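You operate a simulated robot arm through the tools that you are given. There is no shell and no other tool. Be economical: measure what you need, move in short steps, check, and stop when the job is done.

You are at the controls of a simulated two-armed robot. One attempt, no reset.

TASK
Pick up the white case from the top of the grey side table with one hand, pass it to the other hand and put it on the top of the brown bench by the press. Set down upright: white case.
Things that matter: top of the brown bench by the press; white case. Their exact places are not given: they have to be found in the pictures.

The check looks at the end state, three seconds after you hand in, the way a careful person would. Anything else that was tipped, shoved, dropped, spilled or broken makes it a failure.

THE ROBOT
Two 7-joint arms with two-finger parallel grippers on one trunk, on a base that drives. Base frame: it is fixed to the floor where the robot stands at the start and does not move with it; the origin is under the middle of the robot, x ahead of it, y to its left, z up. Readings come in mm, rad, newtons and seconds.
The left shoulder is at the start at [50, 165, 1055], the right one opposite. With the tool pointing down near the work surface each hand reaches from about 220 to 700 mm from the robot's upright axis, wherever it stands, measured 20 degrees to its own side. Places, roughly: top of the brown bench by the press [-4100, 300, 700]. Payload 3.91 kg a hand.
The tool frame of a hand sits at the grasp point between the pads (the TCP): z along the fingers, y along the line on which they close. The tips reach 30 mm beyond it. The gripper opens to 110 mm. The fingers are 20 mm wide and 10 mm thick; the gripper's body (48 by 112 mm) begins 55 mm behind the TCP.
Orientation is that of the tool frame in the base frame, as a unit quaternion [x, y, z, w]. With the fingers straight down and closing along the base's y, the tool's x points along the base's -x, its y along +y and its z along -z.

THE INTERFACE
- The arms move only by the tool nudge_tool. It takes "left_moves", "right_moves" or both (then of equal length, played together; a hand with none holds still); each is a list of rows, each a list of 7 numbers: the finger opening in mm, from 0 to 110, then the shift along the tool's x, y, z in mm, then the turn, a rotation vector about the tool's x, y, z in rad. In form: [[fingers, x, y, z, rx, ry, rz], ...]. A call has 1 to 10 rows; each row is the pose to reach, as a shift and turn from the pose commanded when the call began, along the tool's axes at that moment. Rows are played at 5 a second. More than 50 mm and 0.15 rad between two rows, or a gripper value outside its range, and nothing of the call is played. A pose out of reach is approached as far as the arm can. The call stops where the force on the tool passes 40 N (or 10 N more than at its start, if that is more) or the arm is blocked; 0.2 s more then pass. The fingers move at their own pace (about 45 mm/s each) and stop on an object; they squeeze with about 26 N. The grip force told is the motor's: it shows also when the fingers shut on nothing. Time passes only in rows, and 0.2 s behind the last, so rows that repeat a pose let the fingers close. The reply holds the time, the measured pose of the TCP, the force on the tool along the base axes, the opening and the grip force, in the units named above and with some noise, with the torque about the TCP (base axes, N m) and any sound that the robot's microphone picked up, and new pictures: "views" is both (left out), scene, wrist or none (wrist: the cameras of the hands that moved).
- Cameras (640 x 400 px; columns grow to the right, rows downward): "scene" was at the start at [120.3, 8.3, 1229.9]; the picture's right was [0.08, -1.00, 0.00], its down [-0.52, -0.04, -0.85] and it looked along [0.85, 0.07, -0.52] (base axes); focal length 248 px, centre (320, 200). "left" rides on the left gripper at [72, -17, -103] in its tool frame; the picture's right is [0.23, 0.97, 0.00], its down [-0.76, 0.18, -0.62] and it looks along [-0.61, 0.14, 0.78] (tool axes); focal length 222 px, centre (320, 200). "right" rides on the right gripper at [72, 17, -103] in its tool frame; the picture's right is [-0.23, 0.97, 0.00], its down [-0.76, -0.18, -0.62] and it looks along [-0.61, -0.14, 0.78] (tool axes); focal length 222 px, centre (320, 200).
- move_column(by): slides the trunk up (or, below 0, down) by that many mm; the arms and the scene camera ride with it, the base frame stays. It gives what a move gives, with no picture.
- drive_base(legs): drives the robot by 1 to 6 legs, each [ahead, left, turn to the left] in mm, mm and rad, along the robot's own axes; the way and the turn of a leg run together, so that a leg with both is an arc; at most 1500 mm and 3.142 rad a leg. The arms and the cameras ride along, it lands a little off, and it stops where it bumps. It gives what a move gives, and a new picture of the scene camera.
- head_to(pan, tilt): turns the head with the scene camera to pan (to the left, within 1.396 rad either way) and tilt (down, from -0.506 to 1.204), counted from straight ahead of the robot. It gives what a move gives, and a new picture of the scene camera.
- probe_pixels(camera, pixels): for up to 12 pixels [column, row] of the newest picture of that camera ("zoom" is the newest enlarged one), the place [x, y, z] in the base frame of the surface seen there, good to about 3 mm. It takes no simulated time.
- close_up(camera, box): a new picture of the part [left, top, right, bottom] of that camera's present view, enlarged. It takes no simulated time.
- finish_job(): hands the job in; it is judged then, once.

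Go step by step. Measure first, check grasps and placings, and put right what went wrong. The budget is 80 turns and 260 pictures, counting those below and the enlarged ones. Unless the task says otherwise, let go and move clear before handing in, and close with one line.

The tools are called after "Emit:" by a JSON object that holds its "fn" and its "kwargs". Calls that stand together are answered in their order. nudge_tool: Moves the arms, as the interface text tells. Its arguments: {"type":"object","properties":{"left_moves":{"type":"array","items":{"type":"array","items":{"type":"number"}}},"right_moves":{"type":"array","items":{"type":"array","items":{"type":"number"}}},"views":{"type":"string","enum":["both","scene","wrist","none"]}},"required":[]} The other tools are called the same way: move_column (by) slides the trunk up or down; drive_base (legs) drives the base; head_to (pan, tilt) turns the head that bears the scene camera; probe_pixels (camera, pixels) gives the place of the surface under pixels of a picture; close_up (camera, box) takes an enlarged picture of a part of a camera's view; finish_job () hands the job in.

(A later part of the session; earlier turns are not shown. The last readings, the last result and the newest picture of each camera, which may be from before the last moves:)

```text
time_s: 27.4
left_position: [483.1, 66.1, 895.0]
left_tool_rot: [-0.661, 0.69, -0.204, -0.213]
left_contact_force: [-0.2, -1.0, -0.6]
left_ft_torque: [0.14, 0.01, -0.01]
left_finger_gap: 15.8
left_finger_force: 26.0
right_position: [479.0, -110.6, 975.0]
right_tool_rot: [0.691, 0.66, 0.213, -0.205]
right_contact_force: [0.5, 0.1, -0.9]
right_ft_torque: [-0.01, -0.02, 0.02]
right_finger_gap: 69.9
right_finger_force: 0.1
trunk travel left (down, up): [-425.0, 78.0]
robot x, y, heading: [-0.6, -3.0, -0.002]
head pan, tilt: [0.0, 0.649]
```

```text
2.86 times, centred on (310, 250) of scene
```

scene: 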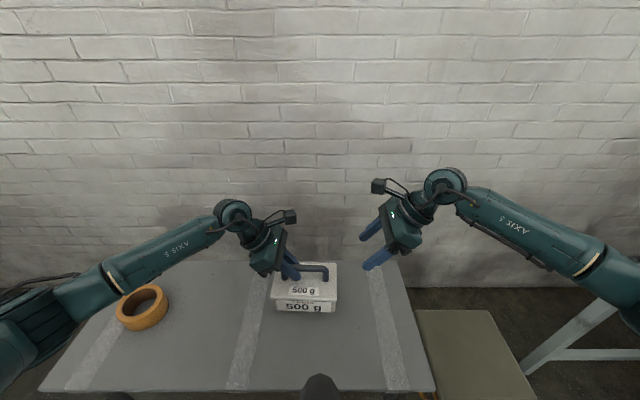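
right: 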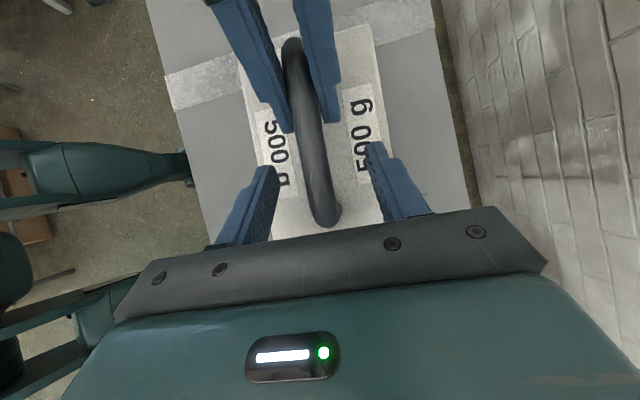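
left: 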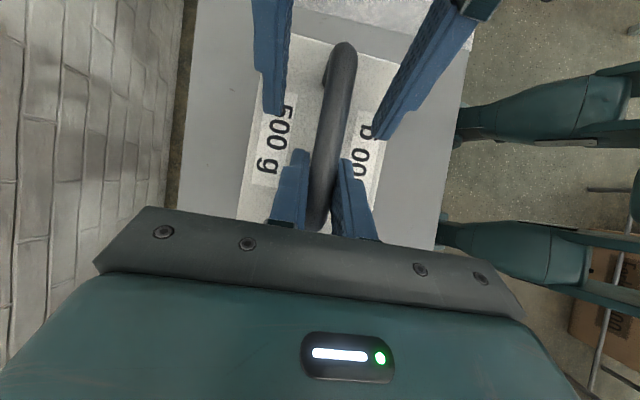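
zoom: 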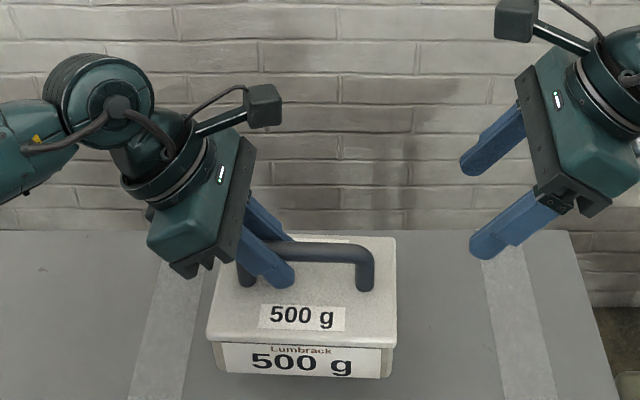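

The case hangs level from the left hand. I raise and tuck it a little, straighten the right hand, then back away from the table.

Emit:
{"fn": "nudge_tool", "kwargs": {"left_moves": [[0, 7, 0, -10, 0, 0, 0], [0, 14, 0, -20, 0, 0, 0], [0, 20, 10, -30, 0, 0, 0], [0, 27, 25, -40, 0, 0, 0], [0, 34, 40, -50, 0, 0, 0], [0, 34, 60, -50, 0, 0, 0]], "right_moves": [[70, -10, -12, -12, 0, -0.1, 0], [70, -20, -25, -24, 0, -0.2, 0], [70, -30, -37, -36, 0, -0.3, 0], [70, -40, -50, -48, 0, -0.4, 0], [70, -50, -62, -60, 0, -0.5, 0], [70, -60, -75, -73, 0, -0.6, 0]], "views": "none"}}

Emit:
{"fn": "head_to", "kwargs": {"pan": 1.39, "tilt": 0.5}}

Emit:
{"fn": "probe_pixels", "kwargs": {"camera": "scene", "pixels": [[20, 200], [150, 200], [300, 180], [80, 300], [200, 100]]}}

Emit:
{"fn": "head_to", "kwargs": {"pan": -1.39, "tilt": 0.5}}

Emit:
{"fn": "probe_pixels", "kwargs": {"camera": "scene", "pixels": [[250, 150], [400, 150], [600, 150], [450, 260], [250, 350], [100, 350]]}}

```text
time_s: 28.8
left_position: [421.8, 70.6, 957.6]
left_tool_rot: [-0.66, 0.69, -0.205, -0.213]
left_contact_force: [-0.1, 0.5, -6.0]
left_ft_torque: [0.15, 0.02, -0.03]
left_finger_gap: 15.5
left_finger_force: 26.3
right_position: [391.6, -197.7, 1001.2]
right_tool_rot: [0.724, 0.69, -0.002, 0.0]
right_contact_force: [0.9, 0.4, -0.3]
right_ft_torque: [-0.01, -0.01, 0.02]
right_finger_gap: 70.0
right_finger_force: 0.1
trunk travel left (down, up): [-425.0, 78.0]
robot x, y, heading: [4.4, 0.0, 0.001]
head pan, tilt: [0.0, 0.649]
```

```text
time_s: 30.3
left_position: [421.2, 70.4, 957.4]
left_tool_rot: [-0.661, 0.691, -0.203, -0.213]
left_contact_force: [0.1, -0.7, -5.4]
left_ft_torque: [0.16, 0.0, 0.01]
left_finger_gap: 15.8
left_finger_force: 26.2
right_position: [394.0, -197.5, 1000.1]
right_tool_rot: [0.724, 0.69, -0.001, -0.001]
right_contact_force: [-1.4, -0.6, -0.1]
right_ft_torque: [-0.02, 0.01, -0.01]
right_finger_gap: 70.0
right_finger_force: 0.1
trunk travel left (down, up): [-425.0, 78.0]
robot x, y, heading: [-0.3, -4.1, -0.001]
head pan, tilt: [1.389, 0.499]
```

scene: 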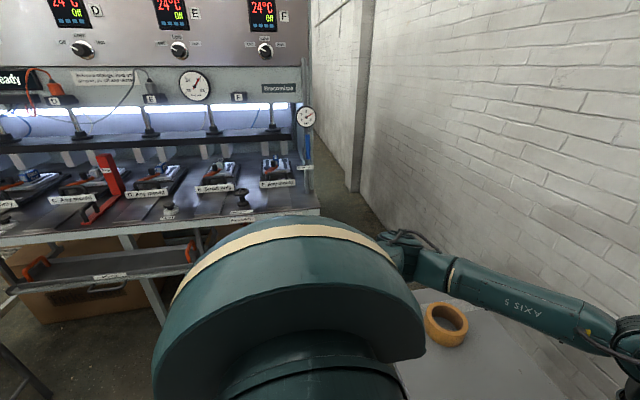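

```text
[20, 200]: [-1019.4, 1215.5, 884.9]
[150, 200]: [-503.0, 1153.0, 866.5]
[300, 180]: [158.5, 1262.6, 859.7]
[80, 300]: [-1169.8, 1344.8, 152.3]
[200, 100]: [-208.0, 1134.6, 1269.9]
```

```text
time_s: 32.8
left_position: [422.8, 69.4, 957.8]
left_tool_rot: [-0.66, 0.691, -0.203, -0.212]
left_contact_force: [-0.8, 0.0, -5.8]
left_ft_torque: [0.09, -0.02, -0.02]
left_finger_gap: 15.8
left_finger_force: 26.5
right_position: [393.6, -195.4, 1001.1]
right_tool_rot: [0.724, 0.69, -0.001, 0.0]
right_contact_force: [-0.2, 0.6, -0.7]
right_ft_torque: [-0.03, 0.01, 0.03]
right_finger_gap: 70.1
right_finger_force: 0.1
trunk travel left (down, up): [-425.0, 78.0]
robot x, y, heading: [1.8, 1.4, -0.002]
head pan, tilt: [-1.389, 0.499]
```

scene: 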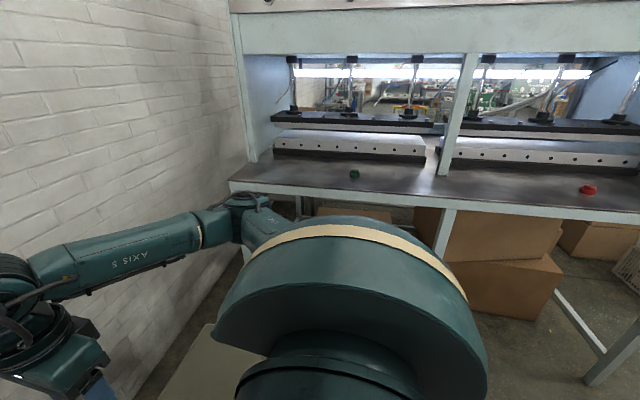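

```text
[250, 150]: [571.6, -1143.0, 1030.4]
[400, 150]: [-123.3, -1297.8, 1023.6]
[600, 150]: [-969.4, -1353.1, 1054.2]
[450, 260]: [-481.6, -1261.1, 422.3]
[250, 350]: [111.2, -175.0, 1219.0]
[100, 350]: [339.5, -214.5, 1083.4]
```

The aisle is bounded by presses at roughly y≈+1000 and y≈−900. I back up 500 mm straight and then look again.

Emit:
{"fn": "probe_pixels", "kwargs": {"camera": "scene", "pixels": [[350, 195], [450, 205], [600, 218], [235, 188]]}}

Emit:
{"fn": "drive_base", "kwargs": {"legs": [[-500, 0, 0]]}}

Emit:
{"fn": "head_to", "kwargs": {"pan": 1.39, "tilt": 0.5}}

```text
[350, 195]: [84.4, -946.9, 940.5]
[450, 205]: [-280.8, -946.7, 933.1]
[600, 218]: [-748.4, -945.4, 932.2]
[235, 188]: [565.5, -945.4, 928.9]
```

```text
time_s: 35.8
left_position: [-82.7, 70.6, 958.0]
left_tool_rot: [-0.661, 0.69, -0.204, -0.213]
left_contact_force: [0.2, -0.1, -4.1]
left_ft_torque: [0.14, -0.02, -0.01]
left_finger_gap: 15.9
left_finger_force: 25.7
right_position: [-110.7, -195.9, 1000.9]
right_tool_rot: [0.723, 0.691, 0.0, 0.0]
right_contact_force: [-0.7, -0.1, -0.3]
right_ft_torque: [0.01, -0.04, -0.03]
right_finger_gap: 69.8
right_finger_force: 0.0
trunk travel left (down, up): [-425.0, 78.0]
robot x, y, heading: [-505.4, -1.0, 0.002]
head pan, tilt: [-1.389, 0.499]
```

scene: 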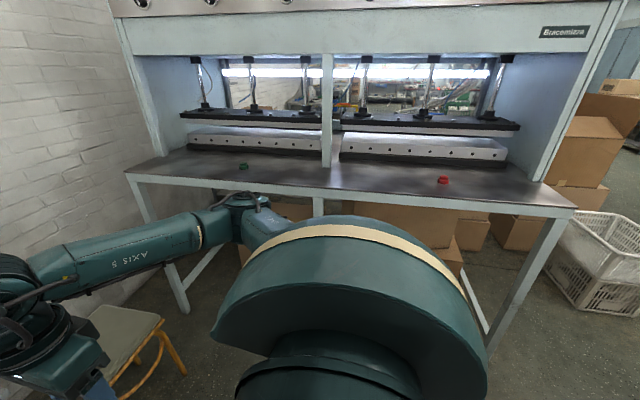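

```text
time_s: 38.2
left_position: [-80.8, 71.9, 957.2]
left_tool_rot: [-0.661, 0.69, -0.204, -0.213]
left_contact_force: [-0.5, -0.3, -4.6]
left_ft_torque: [0.13, 0.02, 0.0]
left_finger_gap: 15.9
left_finger_force: 25.7
right_position: [-110.0, -196.4, 1001.4]
right_tool_rot: [0.724, 0.69, 0.0, -0.001]
right_contact_force: [-0.2, 1.4, -0.1]
right_ft_torque: [0.0, -0.04, 0.0]
right_finger_gap: 70.0
right_finger_force: 0.1
trunk travel left (down, up): [-425.0, 78.0]
robot x, y, heading: [-504.5, 0.5, 0.003]
head pan, tilt: [1.389, 0.499]
```

scene: 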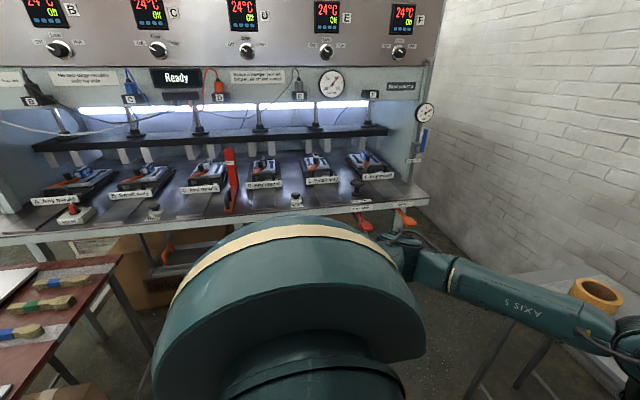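

A dark-red table with brushes appears at the lower left (around (60,300)). I probe where it is before turning.

Emit:
{"fn": "probe_pixels", "kwargs": {"camera": "scene", "pixels": [[115, 258], [40, 370], [70, 290], [10, 390], [20, 275], [400, 205], [200, 228], [60, 393]]}}

```text
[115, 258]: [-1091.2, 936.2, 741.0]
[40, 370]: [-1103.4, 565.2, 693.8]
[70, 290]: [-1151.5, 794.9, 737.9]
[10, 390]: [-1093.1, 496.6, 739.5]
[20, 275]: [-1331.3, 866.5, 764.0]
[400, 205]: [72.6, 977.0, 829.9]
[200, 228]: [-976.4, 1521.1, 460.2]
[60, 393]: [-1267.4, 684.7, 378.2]
```

The red table's near edge is at x≈−1090, spanning y≈490–936, so there is space for turning in place here. I turn right by 90° and look toward −x.

Emit:
{"fn": "drive_base", "kwargs": {"legs": [[0, 0, -1.57]]}}

Emit:
{"fn": "head_to", "kwargs": {"pan": -1.2, "tilt": 0.35}}

```text
time_s: 42.4
left_position: [-423.2, -419.7, 957.2]
left_tool_rot: [0.009, 0.955, 0.003, -0.295]
left_contact_force: [0.7, 0.6, -6.4]
left_ft_torque: [0.01, -0.12, 0.01]
left_finger_gap: 15.7
left_finger_force: 26.0
right_position: [-690.7, -398.6, 1000.6]
right_tool_rot: [1.0, -0.011, 0.0, -0.002]
right_contact_force: [-0.1, -0.8, -0.3]
right_ft_torque: [0.0, 0.02, -0.02]
right_finger_gap: 70.0
right_finger_force: 0.1
trunk travel left (down, up): [-425.0, 78.0]
robot x, y, heading: [-505.8, 2.0, -1.543]
head pan, tilt: [1.389, 0.499]
```

scene: 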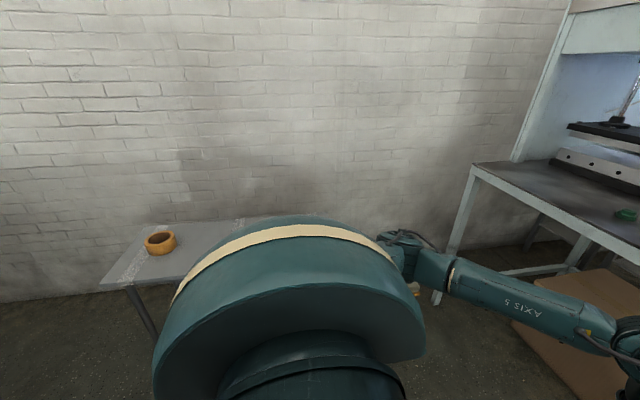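

```text
time_s: 44.7
left_position: [-423.1, -421.2, 957.0]
left_tool_rot: [0.011, 0.956, 0.003, -0.294]
left_contact_force: [-0.7, 0.2, -5.1]
left_ft_torque: [-0.01, -0.12, 0.05]
left_finger_gap: 15.7
left_finger_force: 25.9
right_position: [-691.0, -397.8, 1000.7]
right_tool_rot: [1.0, -0.011, 0.001, -0.001]
right_contact_force: [0.1, 0.1, -0.4]
right_ft_torque: [-0.01, 0.02, 0.0]
right_finger_gap: 70.1
right_finger_force: 0.1
trunk travel left (down, up): [-425.0, 78.0]
robot x, y, heading: [-503.8, -1.0, -1.544]
head pan, tilt: [-1.201, 0.351]
```

scene: 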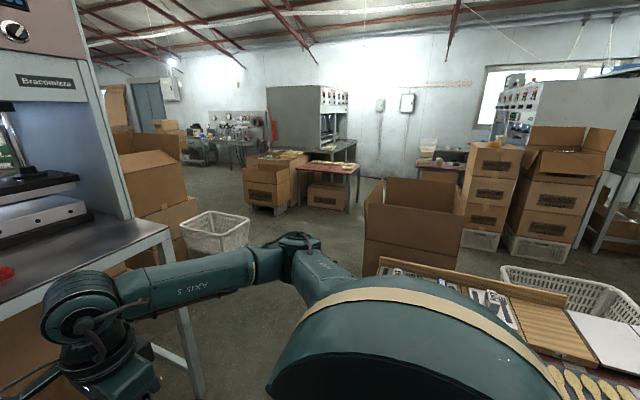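

Facing −x I see a press with a reddish-brown table in front at (335,168) and another at (440,165). I zoom and probe them and the obstacles in the aisle.

Emit:
{"fn": "close_up", "kwargs": {"camera": "scene", "box": [230, 120, 490, 280]}}

Emit:
{"fn": "probe_pixels", "kwargs": {"camera": "scene", "pixels": [[335, 166], [350, 173], [310, 160], [440, 165], [365, 215], [460, 215], [250, 235], [300, 250], [330, 235], [380, 258], [270, 190], [560, 300]]}}

```text
2.46 times, centred on (360, 200) of scene
```

zoom: 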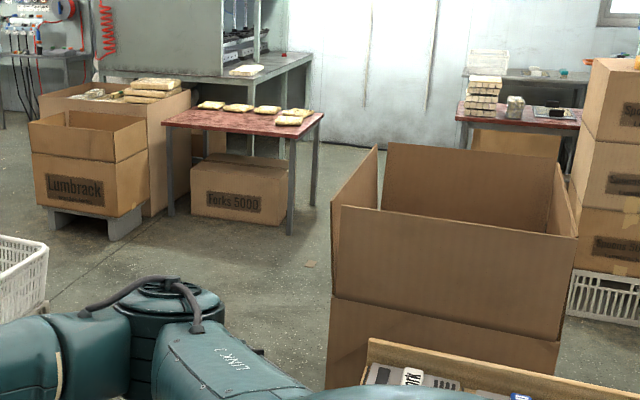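

```text
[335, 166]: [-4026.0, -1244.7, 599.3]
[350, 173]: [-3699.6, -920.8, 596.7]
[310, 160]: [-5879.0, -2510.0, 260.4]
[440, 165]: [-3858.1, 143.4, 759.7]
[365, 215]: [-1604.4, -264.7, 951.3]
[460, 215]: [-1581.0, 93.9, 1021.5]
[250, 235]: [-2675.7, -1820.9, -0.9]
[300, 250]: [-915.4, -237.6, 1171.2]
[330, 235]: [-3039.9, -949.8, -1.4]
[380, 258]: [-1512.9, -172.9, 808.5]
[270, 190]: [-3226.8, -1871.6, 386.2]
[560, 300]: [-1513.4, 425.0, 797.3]
```

The target seems to be the brown table beyond the boxes, near (−4100, 300). I probe the obstacles (press corner, basket, big box, pallets) and that table to plan a way.

Emit:
{"fn": "probe_pixels", "kwargs": {"camera": "zoom", "pixels": [[500, 117], [470, 118], [570, 126], [550, 113], [515, 105], [340, 210], [575, 240], [385, 150], [370, 150], [555, 170], [330, 330], [600, 300]]}}

Emit:
{"fn": "probe_pixels", "kwargs": {"camera": "scene", "pixels": [[168, 232], [150, 240], [190, 380], [184, 222], [245, 220], [200, 250], [175, 200], [350, 207], [505, 225], [490, 245], [400, 88], [345, 130]]}}

```text
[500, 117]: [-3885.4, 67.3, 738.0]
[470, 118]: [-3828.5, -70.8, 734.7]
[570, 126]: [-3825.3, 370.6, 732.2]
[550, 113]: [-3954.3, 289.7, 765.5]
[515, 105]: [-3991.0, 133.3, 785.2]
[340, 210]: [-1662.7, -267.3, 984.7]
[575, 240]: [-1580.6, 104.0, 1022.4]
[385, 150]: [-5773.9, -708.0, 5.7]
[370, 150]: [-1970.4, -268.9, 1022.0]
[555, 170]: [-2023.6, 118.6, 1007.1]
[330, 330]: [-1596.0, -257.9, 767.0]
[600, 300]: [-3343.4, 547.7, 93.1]
```

```text
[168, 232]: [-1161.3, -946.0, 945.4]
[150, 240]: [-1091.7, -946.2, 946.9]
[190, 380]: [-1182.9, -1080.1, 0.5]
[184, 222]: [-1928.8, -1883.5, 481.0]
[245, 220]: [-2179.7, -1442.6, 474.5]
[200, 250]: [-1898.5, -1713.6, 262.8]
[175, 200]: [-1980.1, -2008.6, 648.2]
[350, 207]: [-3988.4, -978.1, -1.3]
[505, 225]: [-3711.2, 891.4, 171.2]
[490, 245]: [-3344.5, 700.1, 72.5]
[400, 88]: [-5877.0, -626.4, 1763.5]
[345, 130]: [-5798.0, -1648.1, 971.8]
```

The way is: face −x, strafe to y≈−600, pass between the big box (y>−268, up to z 1022) and the press corner (y<−946, x>−1165), and go on to x≈−3000. I raise the trunk for clearance and turn to face −x.

Emit:
{"fn": "move_column", "kwargs": {"by": 76}}

Emit:
{"fn": "drive_base", "kwargs": {"legs": [[0, 0, -1.6]]}}

Emit:
{"fn": "head_to", "kwargs": {"pan": 1.0, "tilt": 0.9}}

Emit:
{"fn": "head_to", "kwargs": {"pan": -1.0, "tilt": 0.9}}

```text
time_s: 45.8
left_position: [-424.1, -421.3, 1033.7]
left_tool_rot: [0.01, 0.956, 0.003, -0.294]
left_contact_force: [-0.3, 0.4, -5.1]
left_ft_torque: [0.0, -0.16, -0.01]
left_finger_gap: 15.7
left_finger_force: 26.0
right_position: [-690.7, -398.1, 1077.1]
right_tool_rot: [1.0, -0.012, 0.0, -0.001]
right_contact_force: [-0.2, 0.2, 0.2]
right_ft_torque: [0.02, -0.03, 0.01]
right_finger_gap: 69.8
right_finger_force: 0.1
trunk travel left (down, up): [-501.0, 2.0]
robot x, y, heading: [-505.6, -1.2, -1.55]
head pan, tilt: [-1.201, 0.351]
```

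```text
time_s: 50.1
left_position: [-924.8, -75.2, 1033.3]
left_tool_rot: [0.687, 0.664, 0.212, -0.205]
left_contact_force: [0.3, -0.1, -4.2]
left_ft_torque: [-0.14, -0.03, 0.01]
left_finger_gap: 15.7
left_finger_force: 26.1
right_position: [-899.2, 191.3, 1076.1]
right_tool_rot: [-0.694, 0.72, 0.0, 0.0]
right_contact_force: [0.9, 0.3, 0.1]
right_ft_torque: [-0.01, 0.0, -0.01]
right_finger_gap: 69.9
right_finger_force: 0.1
trunk travel left (down, up): [-501.0, 2.0]
robot x, y, heading: [-501.9, -0.9, -3.129]
head pan, tilt: [-1.201, 0.351]
```

scene: 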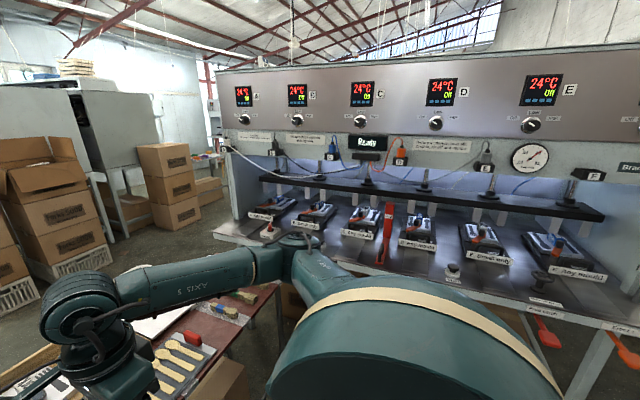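

```text
time_s: 52.1
left_position: [-924.6, -75.9, 1034.5]
left_tool_rot: [0.687, 0.665, 0.212, -0.205]
left_contact_force: [-0.5, 0.1, -4.3]
left_ft_torque: [-0.16, 0.02, -0.01]
left_finger_gap: 15.7
left_finger_force: 26.1
right_position: [-899.1, 191.9, 1077.3]
right_tool_rot: [-0.695, 0.719, -0.001, 0.001]
right_contact_force: [0.7, -1.2, 0.2]
right_ft_torque: [0.0, 0.0, -0.01]
right_finger_gap: 69.9
right_finger_force: 0.0
trunk travel left (down, up): [-501.0, 2.0]
robot x, y, heading: [-499.7, -4.5, -3.129]
head pan, tilt: [1.0, 0.901]
```

scene: 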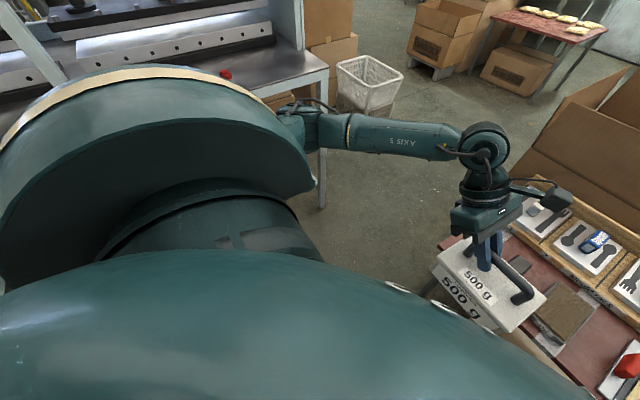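

```text
time_s: 54.1
left_position: [-923.9, -75.8, 1032.5]
left_tool_rot: [0.687, 0.664, 0.212, -0.205]
left_contact_force: [0.1, 0.6, -5.2]
left_ft_torque: [-0.16, -0.01, 0.01]
left_finger_gap: 15.8
left_finger_force: 26.4
right_position: [-899.5, 191.0, 1077.3]
right_tool_rot: [-0.695, 0.719, 0.0, 0.0]
right_contact_force: [-0.4, 0.3, 0.5]
right_ft_torque: [0.02, -0.01, 0.01]
right_finger_gap: 70.1
right_finger_force: 0.1
trunk travel left (down, up): [-501.0, 2.0]
robot x, y, heading: [-501.5, -2.8, -3.126]
head pan, tilt: [-1.0, 0.901]
```

scene: 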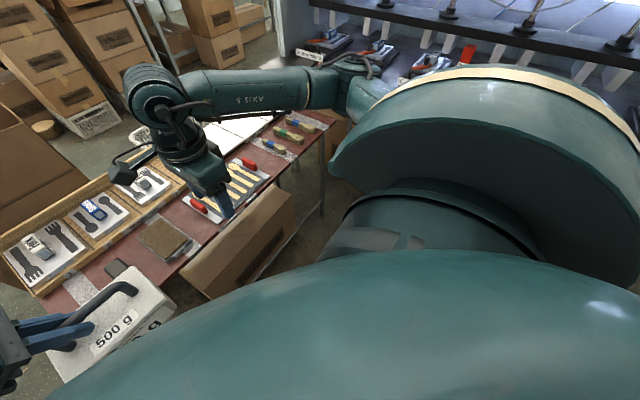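

The case is secure and level. I probe the right elbow here, then look left again to probe the left elbow and the near end of the red table.

Emit:
{"fn": "probe_pixels", "kwargs": {"camera": "scene", "pixels": [[345, 85], [375, 75], [160, 265], [70, 300], [290, 140]]}}

Emit:
{"fn": "head_to", "kwargs": {"pan": 0.8, "tilt": 0.7}}

```text
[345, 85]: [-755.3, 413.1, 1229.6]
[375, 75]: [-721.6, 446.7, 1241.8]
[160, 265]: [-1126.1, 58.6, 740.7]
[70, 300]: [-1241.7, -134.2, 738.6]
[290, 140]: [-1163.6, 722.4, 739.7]
```

```text
time_s: 55.9
left_position: [-923.8, -75.8, 1033.3]
left_tool_rot: [0.687, 0.665, 0.212, -0.204]
left_contact_force: [0.7, -0.1, -5.1]
left_ft_torque: [-0.16, 0.0, -0.01]
left_finger_gap: 16.2
left_finger_force: 26.0
right_position: [-899.8, 191.4, 1078.6]
right_tool_rot: [-0.695, 0.719, -0.001, 0.0]
right_contact_force: [0.2, 0.7, -0.7]
right_ft_torque: [-0.03, 0.02, 0.02]
right_finger_gap: 70.2
right_finger_force: 0.1
trunk travel left (down, up): [-501.0, 2.0]
robot x, y, heading: [-500.9, 0.7, -3.126]
head pan, tilt: [0.799, 0.7]
```

scene: 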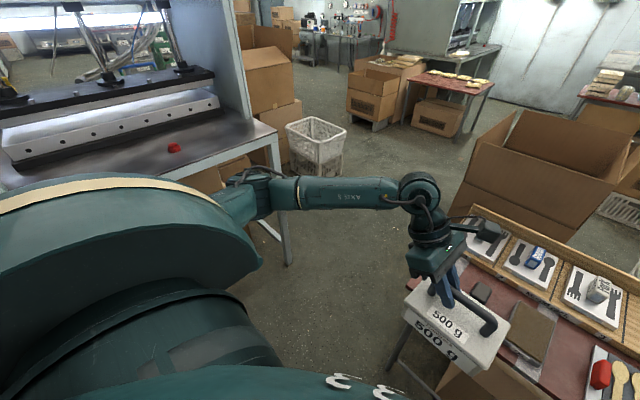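

Emit:
{"fn": "probe_pixels", "kwargs": {"camera": "scene", "pixels": [[255, 185], [235, 200], [285, 190], [470, 262], [473, 212], [400, 340], [540, 118], [453, 212], [490, 235], [285, 262], [330, 250]]}}

```text
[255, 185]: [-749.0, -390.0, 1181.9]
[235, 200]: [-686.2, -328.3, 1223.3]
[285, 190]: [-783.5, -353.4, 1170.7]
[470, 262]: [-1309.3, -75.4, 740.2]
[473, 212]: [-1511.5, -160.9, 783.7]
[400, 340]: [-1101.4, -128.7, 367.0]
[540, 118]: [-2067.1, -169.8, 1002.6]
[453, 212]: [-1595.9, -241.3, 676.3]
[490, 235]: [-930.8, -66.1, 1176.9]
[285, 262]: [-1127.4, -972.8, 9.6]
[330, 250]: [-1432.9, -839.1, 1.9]
```

Elbows are at z≈1180–1230 and about 400–450 mm to each side, so they pass over the box and table tops. I check the press's upright post and hood against the left elbow.

Emit:
{"fn": "probe_pixels", "kwargs": {"camera": "scene", "pixels": [[245, 100], [240, 40], [232, 100], [210, 60], [278, 128]]}}

Emit:
{"fn": "head_to", "kwargs": {"pan": 0.9, "tilt": 0.1}}

```text
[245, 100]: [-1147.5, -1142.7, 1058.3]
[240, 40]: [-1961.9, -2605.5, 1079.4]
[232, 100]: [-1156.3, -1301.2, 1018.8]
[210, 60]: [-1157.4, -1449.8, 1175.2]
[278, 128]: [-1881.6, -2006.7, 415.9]
```

```text
time_s: 56.9
left_position: [-925.5, -75.7, 1032.3]
left_tool_rot: [0.687, 0.664, 0.211, -0.205]
left_contact_force: [-0.1, 0.7, -5.5]
left_ft_torque: [-0.11, 0.01, 0.0]
left_finger_gap: 15.6
left_finger_force: 25.5
right_position: [-899.2, 192.1, 1077.1]
right_tool_rot: [-0.695, 0.719, -0.001, 0.001]
right_contact_force: [0.3, 0.6, 0.0]
right_ft_torque: [-0.02, 0.01, 0.01]
right_finger_gap: 70.0
right_finger_force: 0.0
trunk travel left (down, up): [-501.0, 2.0]
robot x, y, heading: [-503.7, 1.2, -3.127]
head pan, tilt: [0.901, 0.099]
```

scene: 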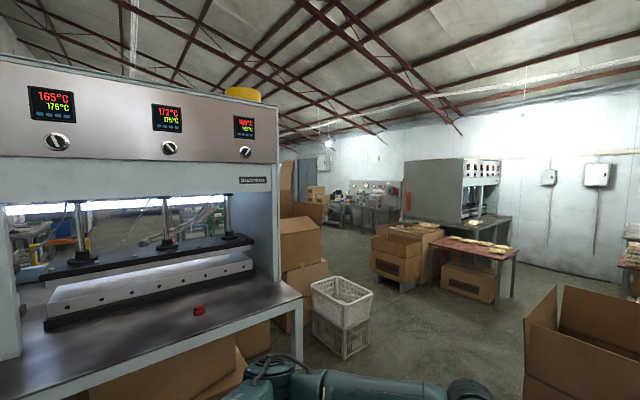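

The press post and hood begin at y<−1143, so y≈−600 is clear for the elbow. I strafe left 600 mm and check.

Emit:
{"fn": "drive_base", "kwargs": {"legs": [[0, 600, -0.014]]}}

Emit:
{"fn": "head_to", "kwargs": {"pan": 0.0, "tilt": 0.5}}

```text
time_s: 62.5
left_position: [-919.3, -662.5, 1032.6]
left_tool_rot: [0.688, 0.663, 0.212, -0.204]
left_contact_force: [-0.4, -0.5, -4.8]
left_ft_torque: [-0.14, 0.01, 0.01]
left_finger_gap: 15.7
left_finger_force: 26.0
right_position: [-894.3, -395.1, 1076.8]
right_tool_rot: [-0.693, 0.721, -0.001, 0.001]
right_contact_force: [-0.4, 0.6, 0.1]
right_ft_torque: [0.01, -0.02, -0.03]
right_finger_gap: 69.9
right_finger_force: 0.0
trunk travel left (down, up): [-501.0, 2.0]
robot x, y, heading: [-499.3, -588.4, -3.136]
head pan, tilt: [0.901, 0.099]
```

scene: 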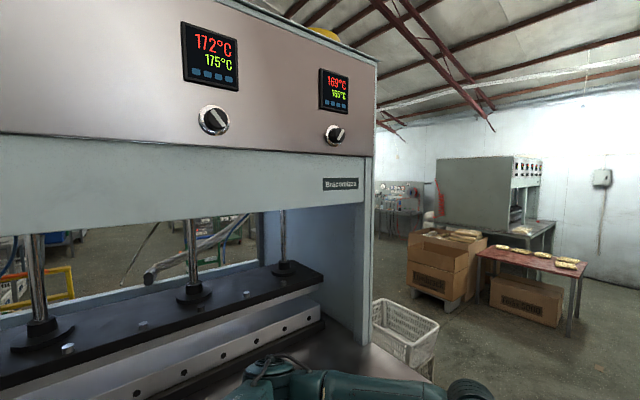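

```text
time_s: 63.7
left_position: [-920.8, -662.2, 1033.1]
left_tool_rot: [0.689, 0.662, 0.213, -0.204]
left_contact_force: [0.0, 0.0, -5.2]
left_ft_torque: [-0.12, -0.01, 0.02]
left_finger_gap: 15.9
left_finger_force: 25.6
right_position: [-893.1, -393.9, 1077.3]
right_tool_rot: [-0.693, 0.721, -0.001, 0.001]
right_contact_force: [0.3, -0.7, 0.1]
right_ft_torque: [0.0, -0.01, 0.03]
right_finger_gap: 70.0
right_finger_force: 0.0
trunk travel left (down, up): [-501.0, 2.0]
robot x, y, heading: [-500.0, -585.6, -3.141]
head pan, tilt: [0.0, 0.499]
```

scene: 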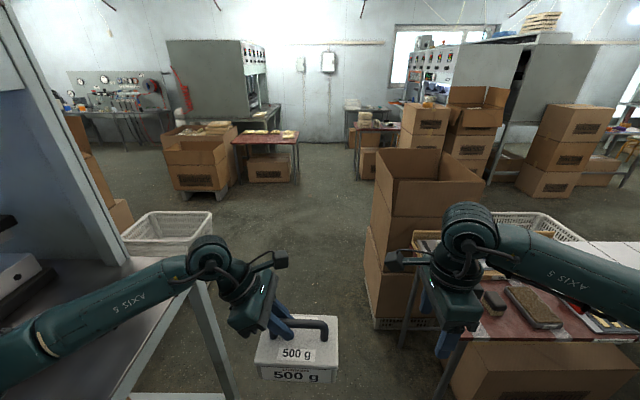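

The aisle ahead is clear between the press corner on the left and the box on the right. I drive 2100 mm ahead in two legs.

Emit:
{"fn": "drive_base", "kwargs": {"legs": [[700, 0, 0], [1400, 0, 0]]}}

```text
time_s: 74.0
left_position: [-2988.7, -631.6, 1033.4]
left_tool_rot: [0.702, 0.648, 0.217, -0.2]
left_contact_force: [0.2, 0.2, -5.4]
left_ft_torque: [-0.15, 0.01, 0.01]
left_finger_gap: 15.7
left_finger_force: 26.0
right_position: [-2950.7, -364.5, 1077.1]
right_tool_rot: [-0.677, 0.736, -0.001, 0.0]
right_contact_force: [0.2, -1.1, 0.5]
right_ft_torque: [0.02, -0.02, -0.01]
right_finger_gap: 69.7
right_finger_force: 0.0
trunk travel left (down, up): [-501.0, 2.0]
robot x, y, heading: [-2565.1, -577.4, 3.107]
head pan, tilt: [0.0, 0.499]
```

scene: 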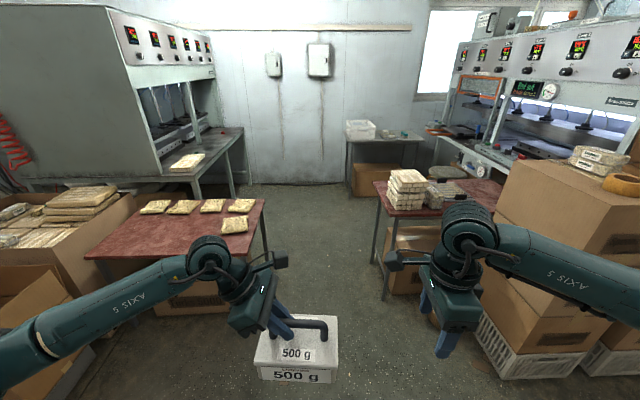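

I now see the brown-red bench next to the press on the right at (450,190), with bundles on it. I zoom and probe for free space.

Emit:
{"fn": "close_up", "kwargs": {"camera": "scene", "box": [330, 100, 550, 240]}}

Emit:
{"fn": "probe_pixels", "kwargs": {"camera": "scene", "pixels": [[376, 183], [380, 190], [395, 213], [480, 190], [490, 200], [430, 182], [455, 180], [480, 160], [510, 190], [385, 140], [410, 185], [600, 190]]}}

```text
2.86 times, centred on (440, 170) of scene
```

zoom: 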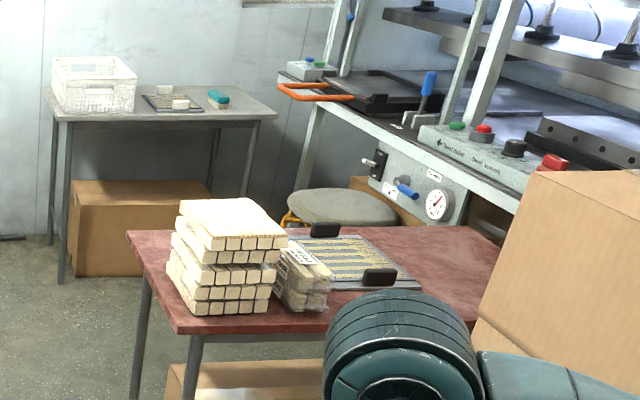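

```text
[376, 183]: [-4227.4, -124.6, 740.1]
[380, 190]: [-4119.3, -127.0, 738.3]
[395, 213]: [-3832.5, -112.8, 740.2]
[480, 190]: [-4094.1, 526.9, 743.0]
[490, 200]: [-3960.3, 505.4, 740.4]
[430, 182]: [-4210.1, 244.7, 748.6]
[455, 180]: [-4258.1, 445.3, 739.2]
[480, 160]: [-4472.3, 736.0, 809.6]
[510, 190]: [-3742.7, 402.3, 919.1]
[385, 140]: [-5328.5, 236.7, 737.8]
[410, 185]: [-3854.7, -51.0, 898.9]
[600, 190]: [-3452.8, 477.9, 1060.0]
```

The bench top is at z≈740, from x≈−3825 to −4290 and starting at y≈−130. Bundles and a tray occupy part of it, so I probe the extents more finely, and also the left table, to choose a standing place.

Emit:
{"fn": "probe_pixels", "kwargs": {"camera": "zoom", "pixels": [[150, 245], [175, 330], [330, 325], [215, 200], [285, 240], [170, 280], [265, 310], [440, 290], [440, 250], [480, 245], [400, 232], [310, 310]]}}

Emit:
{"fn": "probe_pixels", "kwargs": {"camera": "scene", "pixels": [[263, 200], [247, 248], [90, 255], [243, 135], [230, 185], [480, 320], [400, 290], [470, 240], [430, 310], [345, 140], [268, 260], [505, 330]]}}

```text
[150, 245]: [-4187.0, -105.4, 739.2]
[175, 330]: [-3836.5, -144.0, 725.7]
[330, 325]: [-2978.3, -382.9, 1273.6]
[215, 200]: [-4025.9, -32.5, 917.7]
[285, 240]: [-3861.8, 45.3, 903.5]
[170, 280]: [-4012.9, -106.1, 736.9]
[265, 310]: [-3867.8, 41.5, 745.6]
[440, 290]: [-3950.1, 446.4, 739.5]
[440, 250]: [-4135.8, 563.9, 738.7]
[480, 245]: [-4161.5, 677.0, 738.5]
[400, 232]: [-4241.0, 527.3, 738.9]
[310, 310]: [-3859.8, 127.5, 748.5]
```

```text
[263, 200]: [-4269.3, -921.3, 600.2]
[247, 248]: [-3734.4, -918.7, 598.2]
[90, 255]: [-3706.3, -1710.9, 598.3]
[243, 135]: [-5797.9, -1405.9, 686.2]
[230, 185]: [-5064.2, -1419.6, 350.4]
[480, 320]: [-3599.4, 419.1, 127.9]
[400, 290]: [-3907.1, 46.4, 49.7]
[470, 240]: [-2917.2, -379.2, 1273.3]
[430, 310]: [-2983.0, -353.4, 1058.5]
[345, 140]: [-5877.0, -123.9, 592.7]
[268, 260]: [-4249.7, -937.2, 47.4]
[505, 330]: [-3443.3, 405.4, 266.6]
```

The best spot is the free strip behind the bundles, about x −4180, y −20 (bench z 740). I will drive along the corridor (left table y<−921, bench y>−130) to x≈−4140, y≈−520, then turn right to face the bench end.

Emit:
{"fn": "drive_base", "kwargs": {"legs": [[900, 0, 0]]}}

```text
time_s: 78.8
left_position: [-3892.5, -593.8, 1033.3]
left_tool_rot: [0.704, 0.647, 0.216, -0.199]
left_contact_force: [-0.6, -0.4, -4.0]
left_ft_torque: [-0.14, 0.01, -0.01]
left_finger_gap: 15.8
left_finger_force: 25.9
right_position: [-3853.2, -326.4, 1076.2]
right_tool_rot: [-0.676, 0.737, -0.001, 0.001]
right_contact_force: [0.0, -0.2, -0.5]
right_ft_torque: [0.0, 0.0, 0.0]
right_finger_gap: 69.8
right_finger_force: 0.1
trunk travel left (down, up): [-501.0, 2.0]
robot x, y, heading: [-3468.9, -539.4, 3.099]
head pan, tilt: [0.0, 0.499]
```

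scene: 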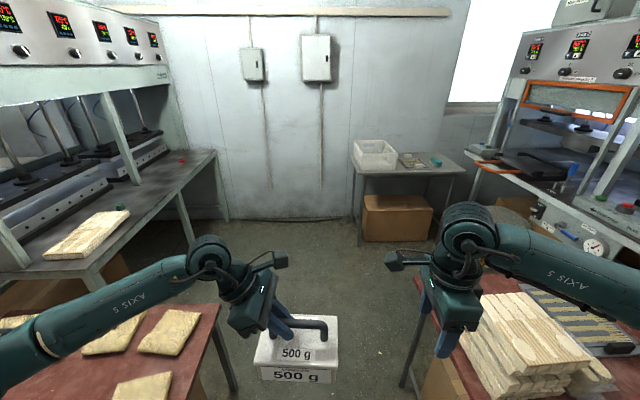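

The corridor is as measured. I go on 670 mm, then look.

Emit:
{"fn": "drive_base", "kwargs": {"legs": [[670, 10, 0.04]]}}

Emit:
{"fn": "head_to", "kwargs": {"pan": -1.3, "tilt": 0.75}}

```text
time_s: 82.4
left_position: [-4547.3, -595.9, 1032.8]
left_tool_rot: [0.696, 0.655, 0.215, -0.201]
left_contact_force: [0.2, 0.1, -5.0]
left_ft_torque: [-0.12, -0.01, -0.01]
left_finger_gap: 16.0
left_finger_force: 25.6
right_position: [-4515.8, -329.8, 1077.6]
right_tool_rot: [-0.685, 0.728, -0.001, 0.0]
right_contact_force: [-0.6, 0.3, -0.4]
right_ft_torque: [0.0, 0.01, 0.0]
right_finger_gap: 70.0
right_finger_force: 0.0
trunk travel left (down, up): [-501.0, 2.0]
robot x, y, heading: [-4124.0, -534.8, 3.118]
head pan, tilt: [0.0, 0.499]
```

scene: 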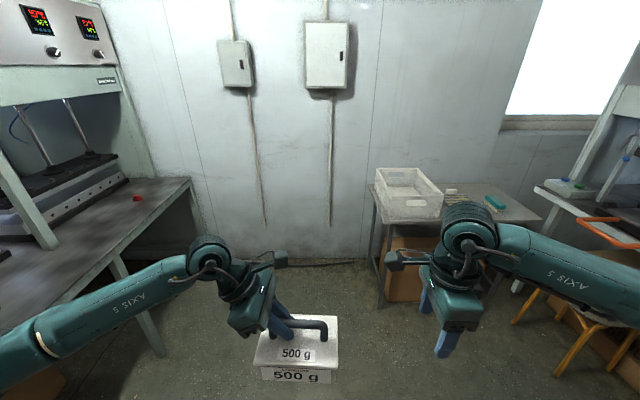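

```text
time_s: 83.9
left_position: [-4547.6, -596.5, 1032.0]
left_tool_rot: [0.696, 0.656, 0.214, -0.201]
left_contact_force: [-0.1, 0.0, -5.2]
left_ft_torque: [-0.12, 0.02, 0.03]
left_finger_gap: 15.8
left_finger_force: 25.6
right_position: [-4516.0, -328.9, 1076.7]
right_tool_rot: [-0.685, 0.729, -0.001, 0.0]
right_contact_force: [0.4, 0.2, 0.8]
right_ft_torque: [-0.01, -0.01, -0.02]
right_finger_gap: 70.1
right_finger_force: 0.1
trunk travel left (down, up): [-501.0, 2.0]
robot x, y, heading: [-4125.4, -527.9, 3.125]
head pan, tilt: [-1.3, 0.75]
```

scene: 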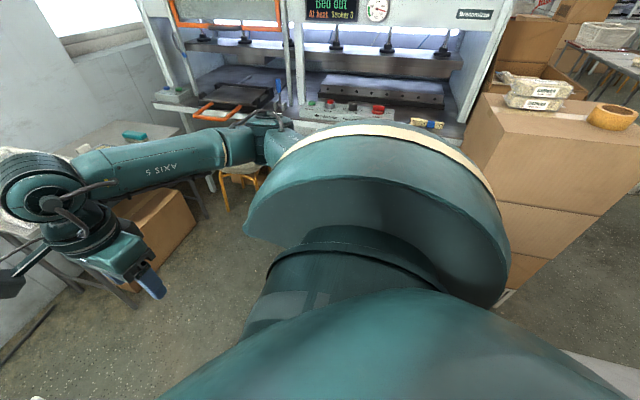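

There is room on the right side. I turn right to face the bench end (+y).

Emit:
{"fn": "drive_base", "kwargs": {"legs": [[0, 0, -1.555]]}}

Emit:
{"fn": "head_to", "kwargs": {"pan": 0.0, "tilt": 0.8}}

```text
time_s: 88.1
left_position: [-4188.0, -109.2, 1032.8]
left_tool_rot: [0.955, -0.029, 0.295, 0.008]
left_contact_force: [0.1, -0.2, -5.6]
left_ft_torque: [0.0, 0.14, 0.01]
left_finger_gap: 15.5
left_finger_force: 25.8
right_position: [-3920.2, -142.5, 1078.0]
right_tool_rot: [0.032, 1.0, -0.001, 0.0]
right_contact_force: [-0.8, 0.3, -0.3]
right_ft_torque: [0.01, -0.03, 0.03]
right_finger_gap: 69.9
right_finger_force: 0.1
trunk travel left (down, up): [-501.0, 2.0]
robot x, y, heading: [-4125.9, -532.8, 1.555]
head pan, tilt: [-1.3, 0.75]
```

scene: 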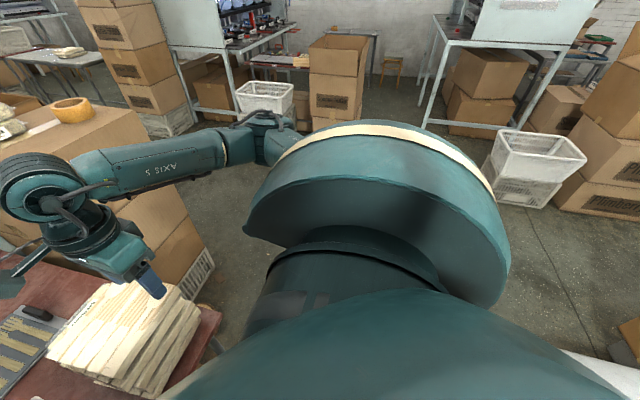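

```text
time_s: 89.6
left_position: [-4188.2, -109.3, 1033.5]
left_tool_rot: [0.955, -0.029, 0.294, 0.009]
left_contact_force: [-0.4, -0.1, -5.7]
left_ft_torque: [0.05, 0.13, -0.01]
left_finger_gap: 15.7
left_finger_force: 26.1
right_position: [-3920.5, -142.4, 1077.7]
right_tool_rot: [0.031, 1.0, -0.002, 0.0]
right_contact_force: [0.4, -0.1, -0.1]
right_ft_torque: [-0.04, 0.0, 0.01]
right_finger_gap: 70.1
right_finger_force: 0.0
trunk travel left (down, up): [-501.0, 2.0]
robot x, y, heading: [-4121.4, -528.0, 1.559]
head pan, tilt: [0.0, 0.799]
```

scene: 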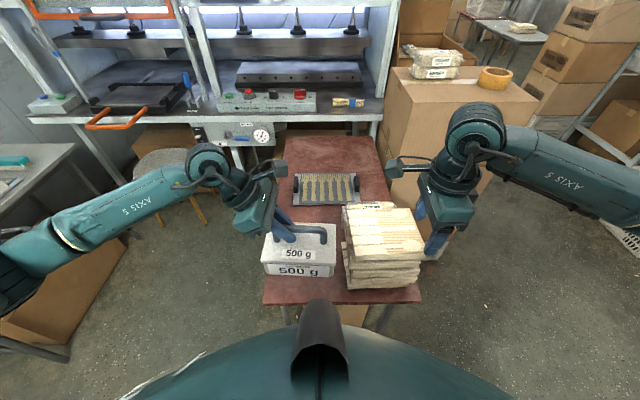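

The case now hangs over the free strip left of the bundle. I probe bench edges, bundle, tray and the case's lid.

Emit:
{"fn": "probe_pixels", "kwargs": {"camera": "scene", "pixels": [[266, 298], [346, 215], [345, 240], [348, 285], [296, 203], [285, 205], [277, 180], [330, 215], [342, 290], [266, 262], [333, 266], [315, 297]]}}

Emit:
{"fn": "close_up", "kwargs": {"camera": "scene", "box": [220, 130, 460, 310]}}

```text
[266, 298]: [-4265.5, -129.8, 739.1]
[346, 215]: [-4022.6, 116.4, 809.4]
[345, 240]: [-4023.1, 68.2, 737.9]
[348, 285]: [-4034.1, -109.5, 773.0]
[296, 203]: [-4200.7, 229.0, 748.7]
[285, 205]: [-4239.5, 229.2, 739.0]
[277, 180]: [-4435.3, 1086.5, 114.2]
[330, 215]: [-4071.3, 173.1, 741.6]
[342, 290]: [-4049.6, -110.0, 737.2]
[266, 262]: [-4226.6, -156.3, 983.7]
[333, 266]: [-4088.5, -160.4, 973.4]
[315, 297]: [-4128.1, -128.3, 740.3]
```

```text
2.22 times, centred on (340, 220) of scene
```

zoom: 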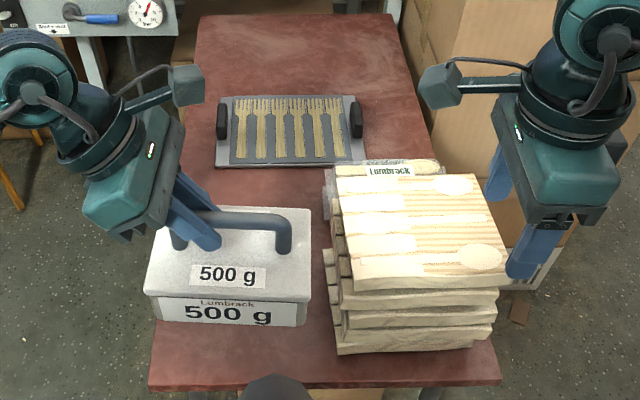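

The lid is rolled about 0.07 rad (right side lower), and its centre is near (−4157, −112). I move it 112 mm ahead, 8 mm left, and roll it level by +0.07 about tool y.

Emit:
{"fn": "nudge_tool", "kwargs": {"left_moves": [[0, -3, -28, -2, 0, 0.018, 0], [0, -6, -56, -4, 0, 0.035, 0], [0, -9, -84, -6, 0, 0.053, 0], [0, -12, -111, -8, 0, 0.07, 0], [0, -12, -111, -8, 0, 0.07, 0]], "views": "both"}}

Emit:
{"fn": "close_up", "kwargs": {"camera": "scene", "box": [220, 130, 460, 310]}}

```text
time_s: 90.8
left_position: [-4194.9, 1.8, 1034.7]
left_tool_rot: [0.944, -0.029, 0.329, 0.01]
left_contact_force: [0.4, -0.1, -4.8]
left_ft_torque: [0.03, 0.17, -0.03]
left_finger_gap: 15.8
left_finger_force: 25.9
right_position: [-3922.1, -142.4, 1077.0]
right_tool_rot: [0.031, 1.0, -0.001, 0.0]
right_contact_force: [-0.8, -0.1, -1.4]
right_ft_torque: [-0.01, -0.02, -0.01]
right_finger_gap: 69.9
right_finger_force: 0.0
trunk travel left (down, up): [-501.0, 2.0]
robot x, y, heading: [-4122.4, -538.4, 1.554]
head pan, tilt: [0.0, 0.799]
```

scene: 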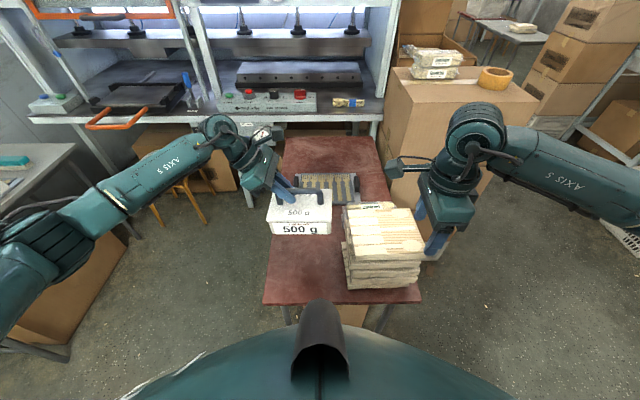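
left: 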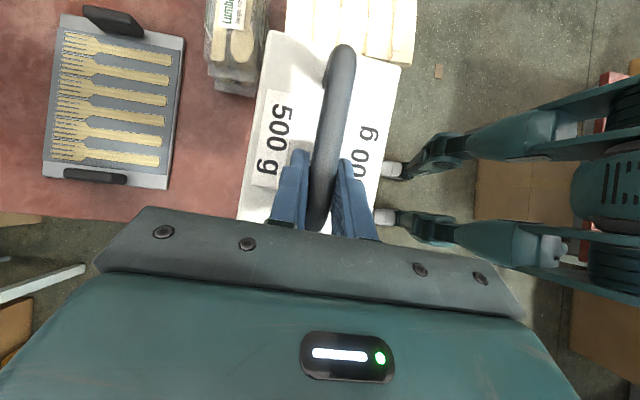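

```text
2.22 times, centred on (340, 220) of scene
```

zoom: 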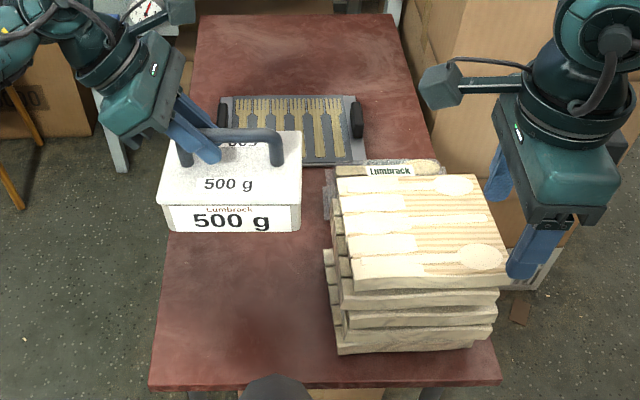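

The case looks level now. I probe the bench's left edge and the lid corners to check the drop position.

Emit:
{"fn": "probe_pixels", "kwargs": {"camera": "zoom", "pixels": [[153, 380], [160, 300], [168, 245], [200, 60], [160, 200], [300, 203], [176, 140], [300, 135], [328, 270], [326, 180], [225, 165]]}}

```text
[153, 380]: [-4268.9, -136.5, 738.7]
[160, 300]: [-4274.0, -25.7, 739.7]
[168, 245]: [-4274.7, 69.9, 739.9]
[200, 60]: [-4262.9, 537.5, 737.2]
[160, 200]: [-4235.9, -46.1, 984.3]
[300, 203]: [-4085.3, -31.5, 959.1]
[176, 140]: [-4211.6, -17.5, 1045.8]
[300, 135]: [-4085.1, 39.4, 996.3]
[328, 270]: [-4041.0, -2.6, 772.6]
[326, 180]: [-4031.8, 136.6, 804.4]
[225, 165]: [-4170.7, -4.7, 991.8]
```

Emit:
{"fn": "probe_pixels", "kwargs": {"camera": "zoom", "pixels": [[172, 192], [292, 192], [190, 165], [290, 165], [230, 195], [230, 150]]}}

```text
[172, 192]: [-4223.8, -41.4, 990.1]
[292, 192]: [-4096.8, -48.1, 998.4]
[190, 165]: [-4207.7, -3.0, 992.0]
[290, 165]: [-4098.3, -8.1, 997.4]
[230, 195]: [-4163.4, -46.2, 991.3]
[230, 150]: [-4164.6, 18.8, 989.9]
```

The lid is now about 0.05 rad over-corrected (right higher: 998 vs 990), with its mean at z≈993, so the drop is about 192 mm. I turn back by 0.05 and go down 170 mm first.

Emit:
{"fn": "nudge_tool", "kwargs": {"left_moves": [[0, -17.6, 0, 22.2, 0, -0.02, 0], [0, -35.2, 0, 44.4, 0, -0.04, 0], [0, -52.8, 0, 66.6, 0, -0.05, 0], [0, -70.4, 0, 88.8, 0, -0.05, 0], [0, -88, 0, 111, 0, -0.05, 0], [0, -105.7, 0, 133.3, 0, -0.05, 0], [0, -105.7, 0, 133.3, 0, -0.05, 0]], "views": "scene"}}

Emit:
{"fn": "close_up", "kwargs": {"camera": "scene", "box": [220, 150, 400, 310]}}

```text
time_s: 92.4
left_position: [-4196.3, 4.0, 862.2]
left_tool_rot: [0.952, -0.029, 0.303, 0.009]
left_contact_force: [0.8, 0.4, -4.6]
left_ft_torque: [0.0, 0.13, 0.0]
left_finger_gap: 15.7
left_finger_force: 25.9
right_position: [-3920.4, -142.1, 1078.0]
right_tool_rot: [0.031, 1.0, -0.001, 0.0]
right_contact_force: [-0.1, -0.7, -1.2]
right_ft_torque: [0.03, -0.01, 0.0]
right_finger_gap: 70.1
right_finger_force: 0.0
trunk travel left (down, up): [-501.0, 2.0]
robot x, y, heading: [-4123.0, -535.6, 1.554]
head pan, tilt: [0.0, 0.799]
```

scene: 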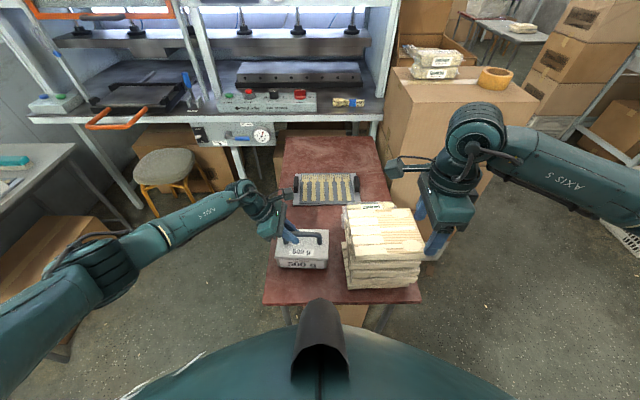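

```text
2.50 times, centred on (310, 230) of scene
```

zoom: 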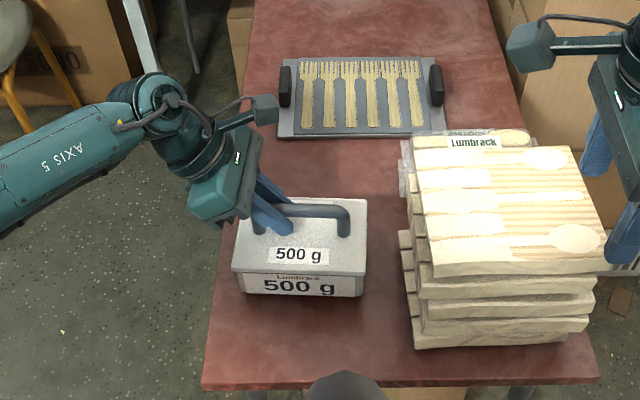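

Emit:
{"fn": "probe_pixels", "kwargs": {"camera": "zoom", "pixels": [[245, 262], [355, 266], [250, 240], [352, 240], [298, 268], [240, 285], [355, 290], [300, 310]]}}

```text
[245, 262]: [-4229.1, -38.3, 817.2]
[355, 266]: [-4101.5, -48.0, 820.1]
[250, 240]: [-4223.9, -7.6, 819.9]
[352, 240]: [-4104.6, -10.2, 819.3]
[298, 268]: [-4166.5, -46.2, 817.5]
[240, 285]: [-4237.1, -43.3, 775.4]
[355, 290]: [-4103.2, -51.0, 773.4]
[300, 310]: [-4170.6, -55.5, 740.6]
```

The lid is level at z≈819, so 18 mm remain to the seat height of 801. I lower in small steps of a few mm.

Emit:
{"fn": "nudge_tool", "kwargs": {"left_moves": [[0, -3.5, 0, 4.9, 0, 0, 0], [0, -6.4, 0, 9, 0, 0, 0], [0, -8.1, 0, 11.4, 0, 0, 0], [0, -9.2, 0, 13.1, 0, 0, 0], [0, -10.4, 0, 14.7, 0, 0, 0], [0, -10.4, 0, 14.7, 0, 0, 0]], "views": "scene"}}

```text
time_s: 93.8
left_position: [-4195.8, 1.8, 846.9]
left_tool_rot: [0.952, -0.03, 0.305, 0.009]
left_contact_force: [-1.1, -0.7, 4.6]
left_ft_torque: [-0.02, 0.68, 0.06]
left_finger_gap: 16.0
left_finger_force: 25.9
right_position: [-3920.8, -142.3, 1077.1]
right_tool_rot: [0.032, 0.999, 0.0, 0.0]
right_contact_force: [-0.8, 0.4, -0.1]
right_ft_torque: [0.03, 0.01, 0.0]
right_finger_gap: 69.8
right_finger_force: 0.1
trunk travel left (down, up): [-501.0, 2.0]
robot x, y, heading: [-4127.6, -534.4, 1.552]
head pan, tilt: [0.0, 0.799]
```

scene: 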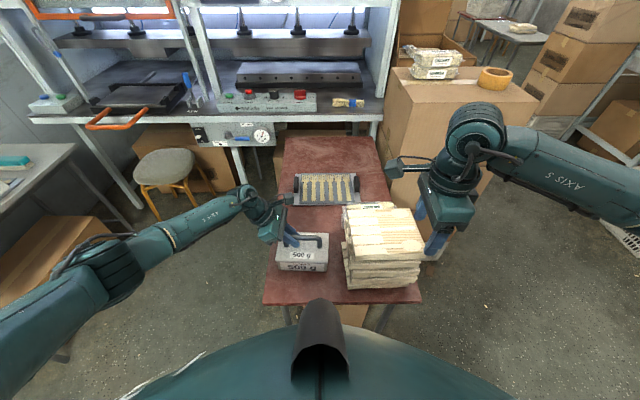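

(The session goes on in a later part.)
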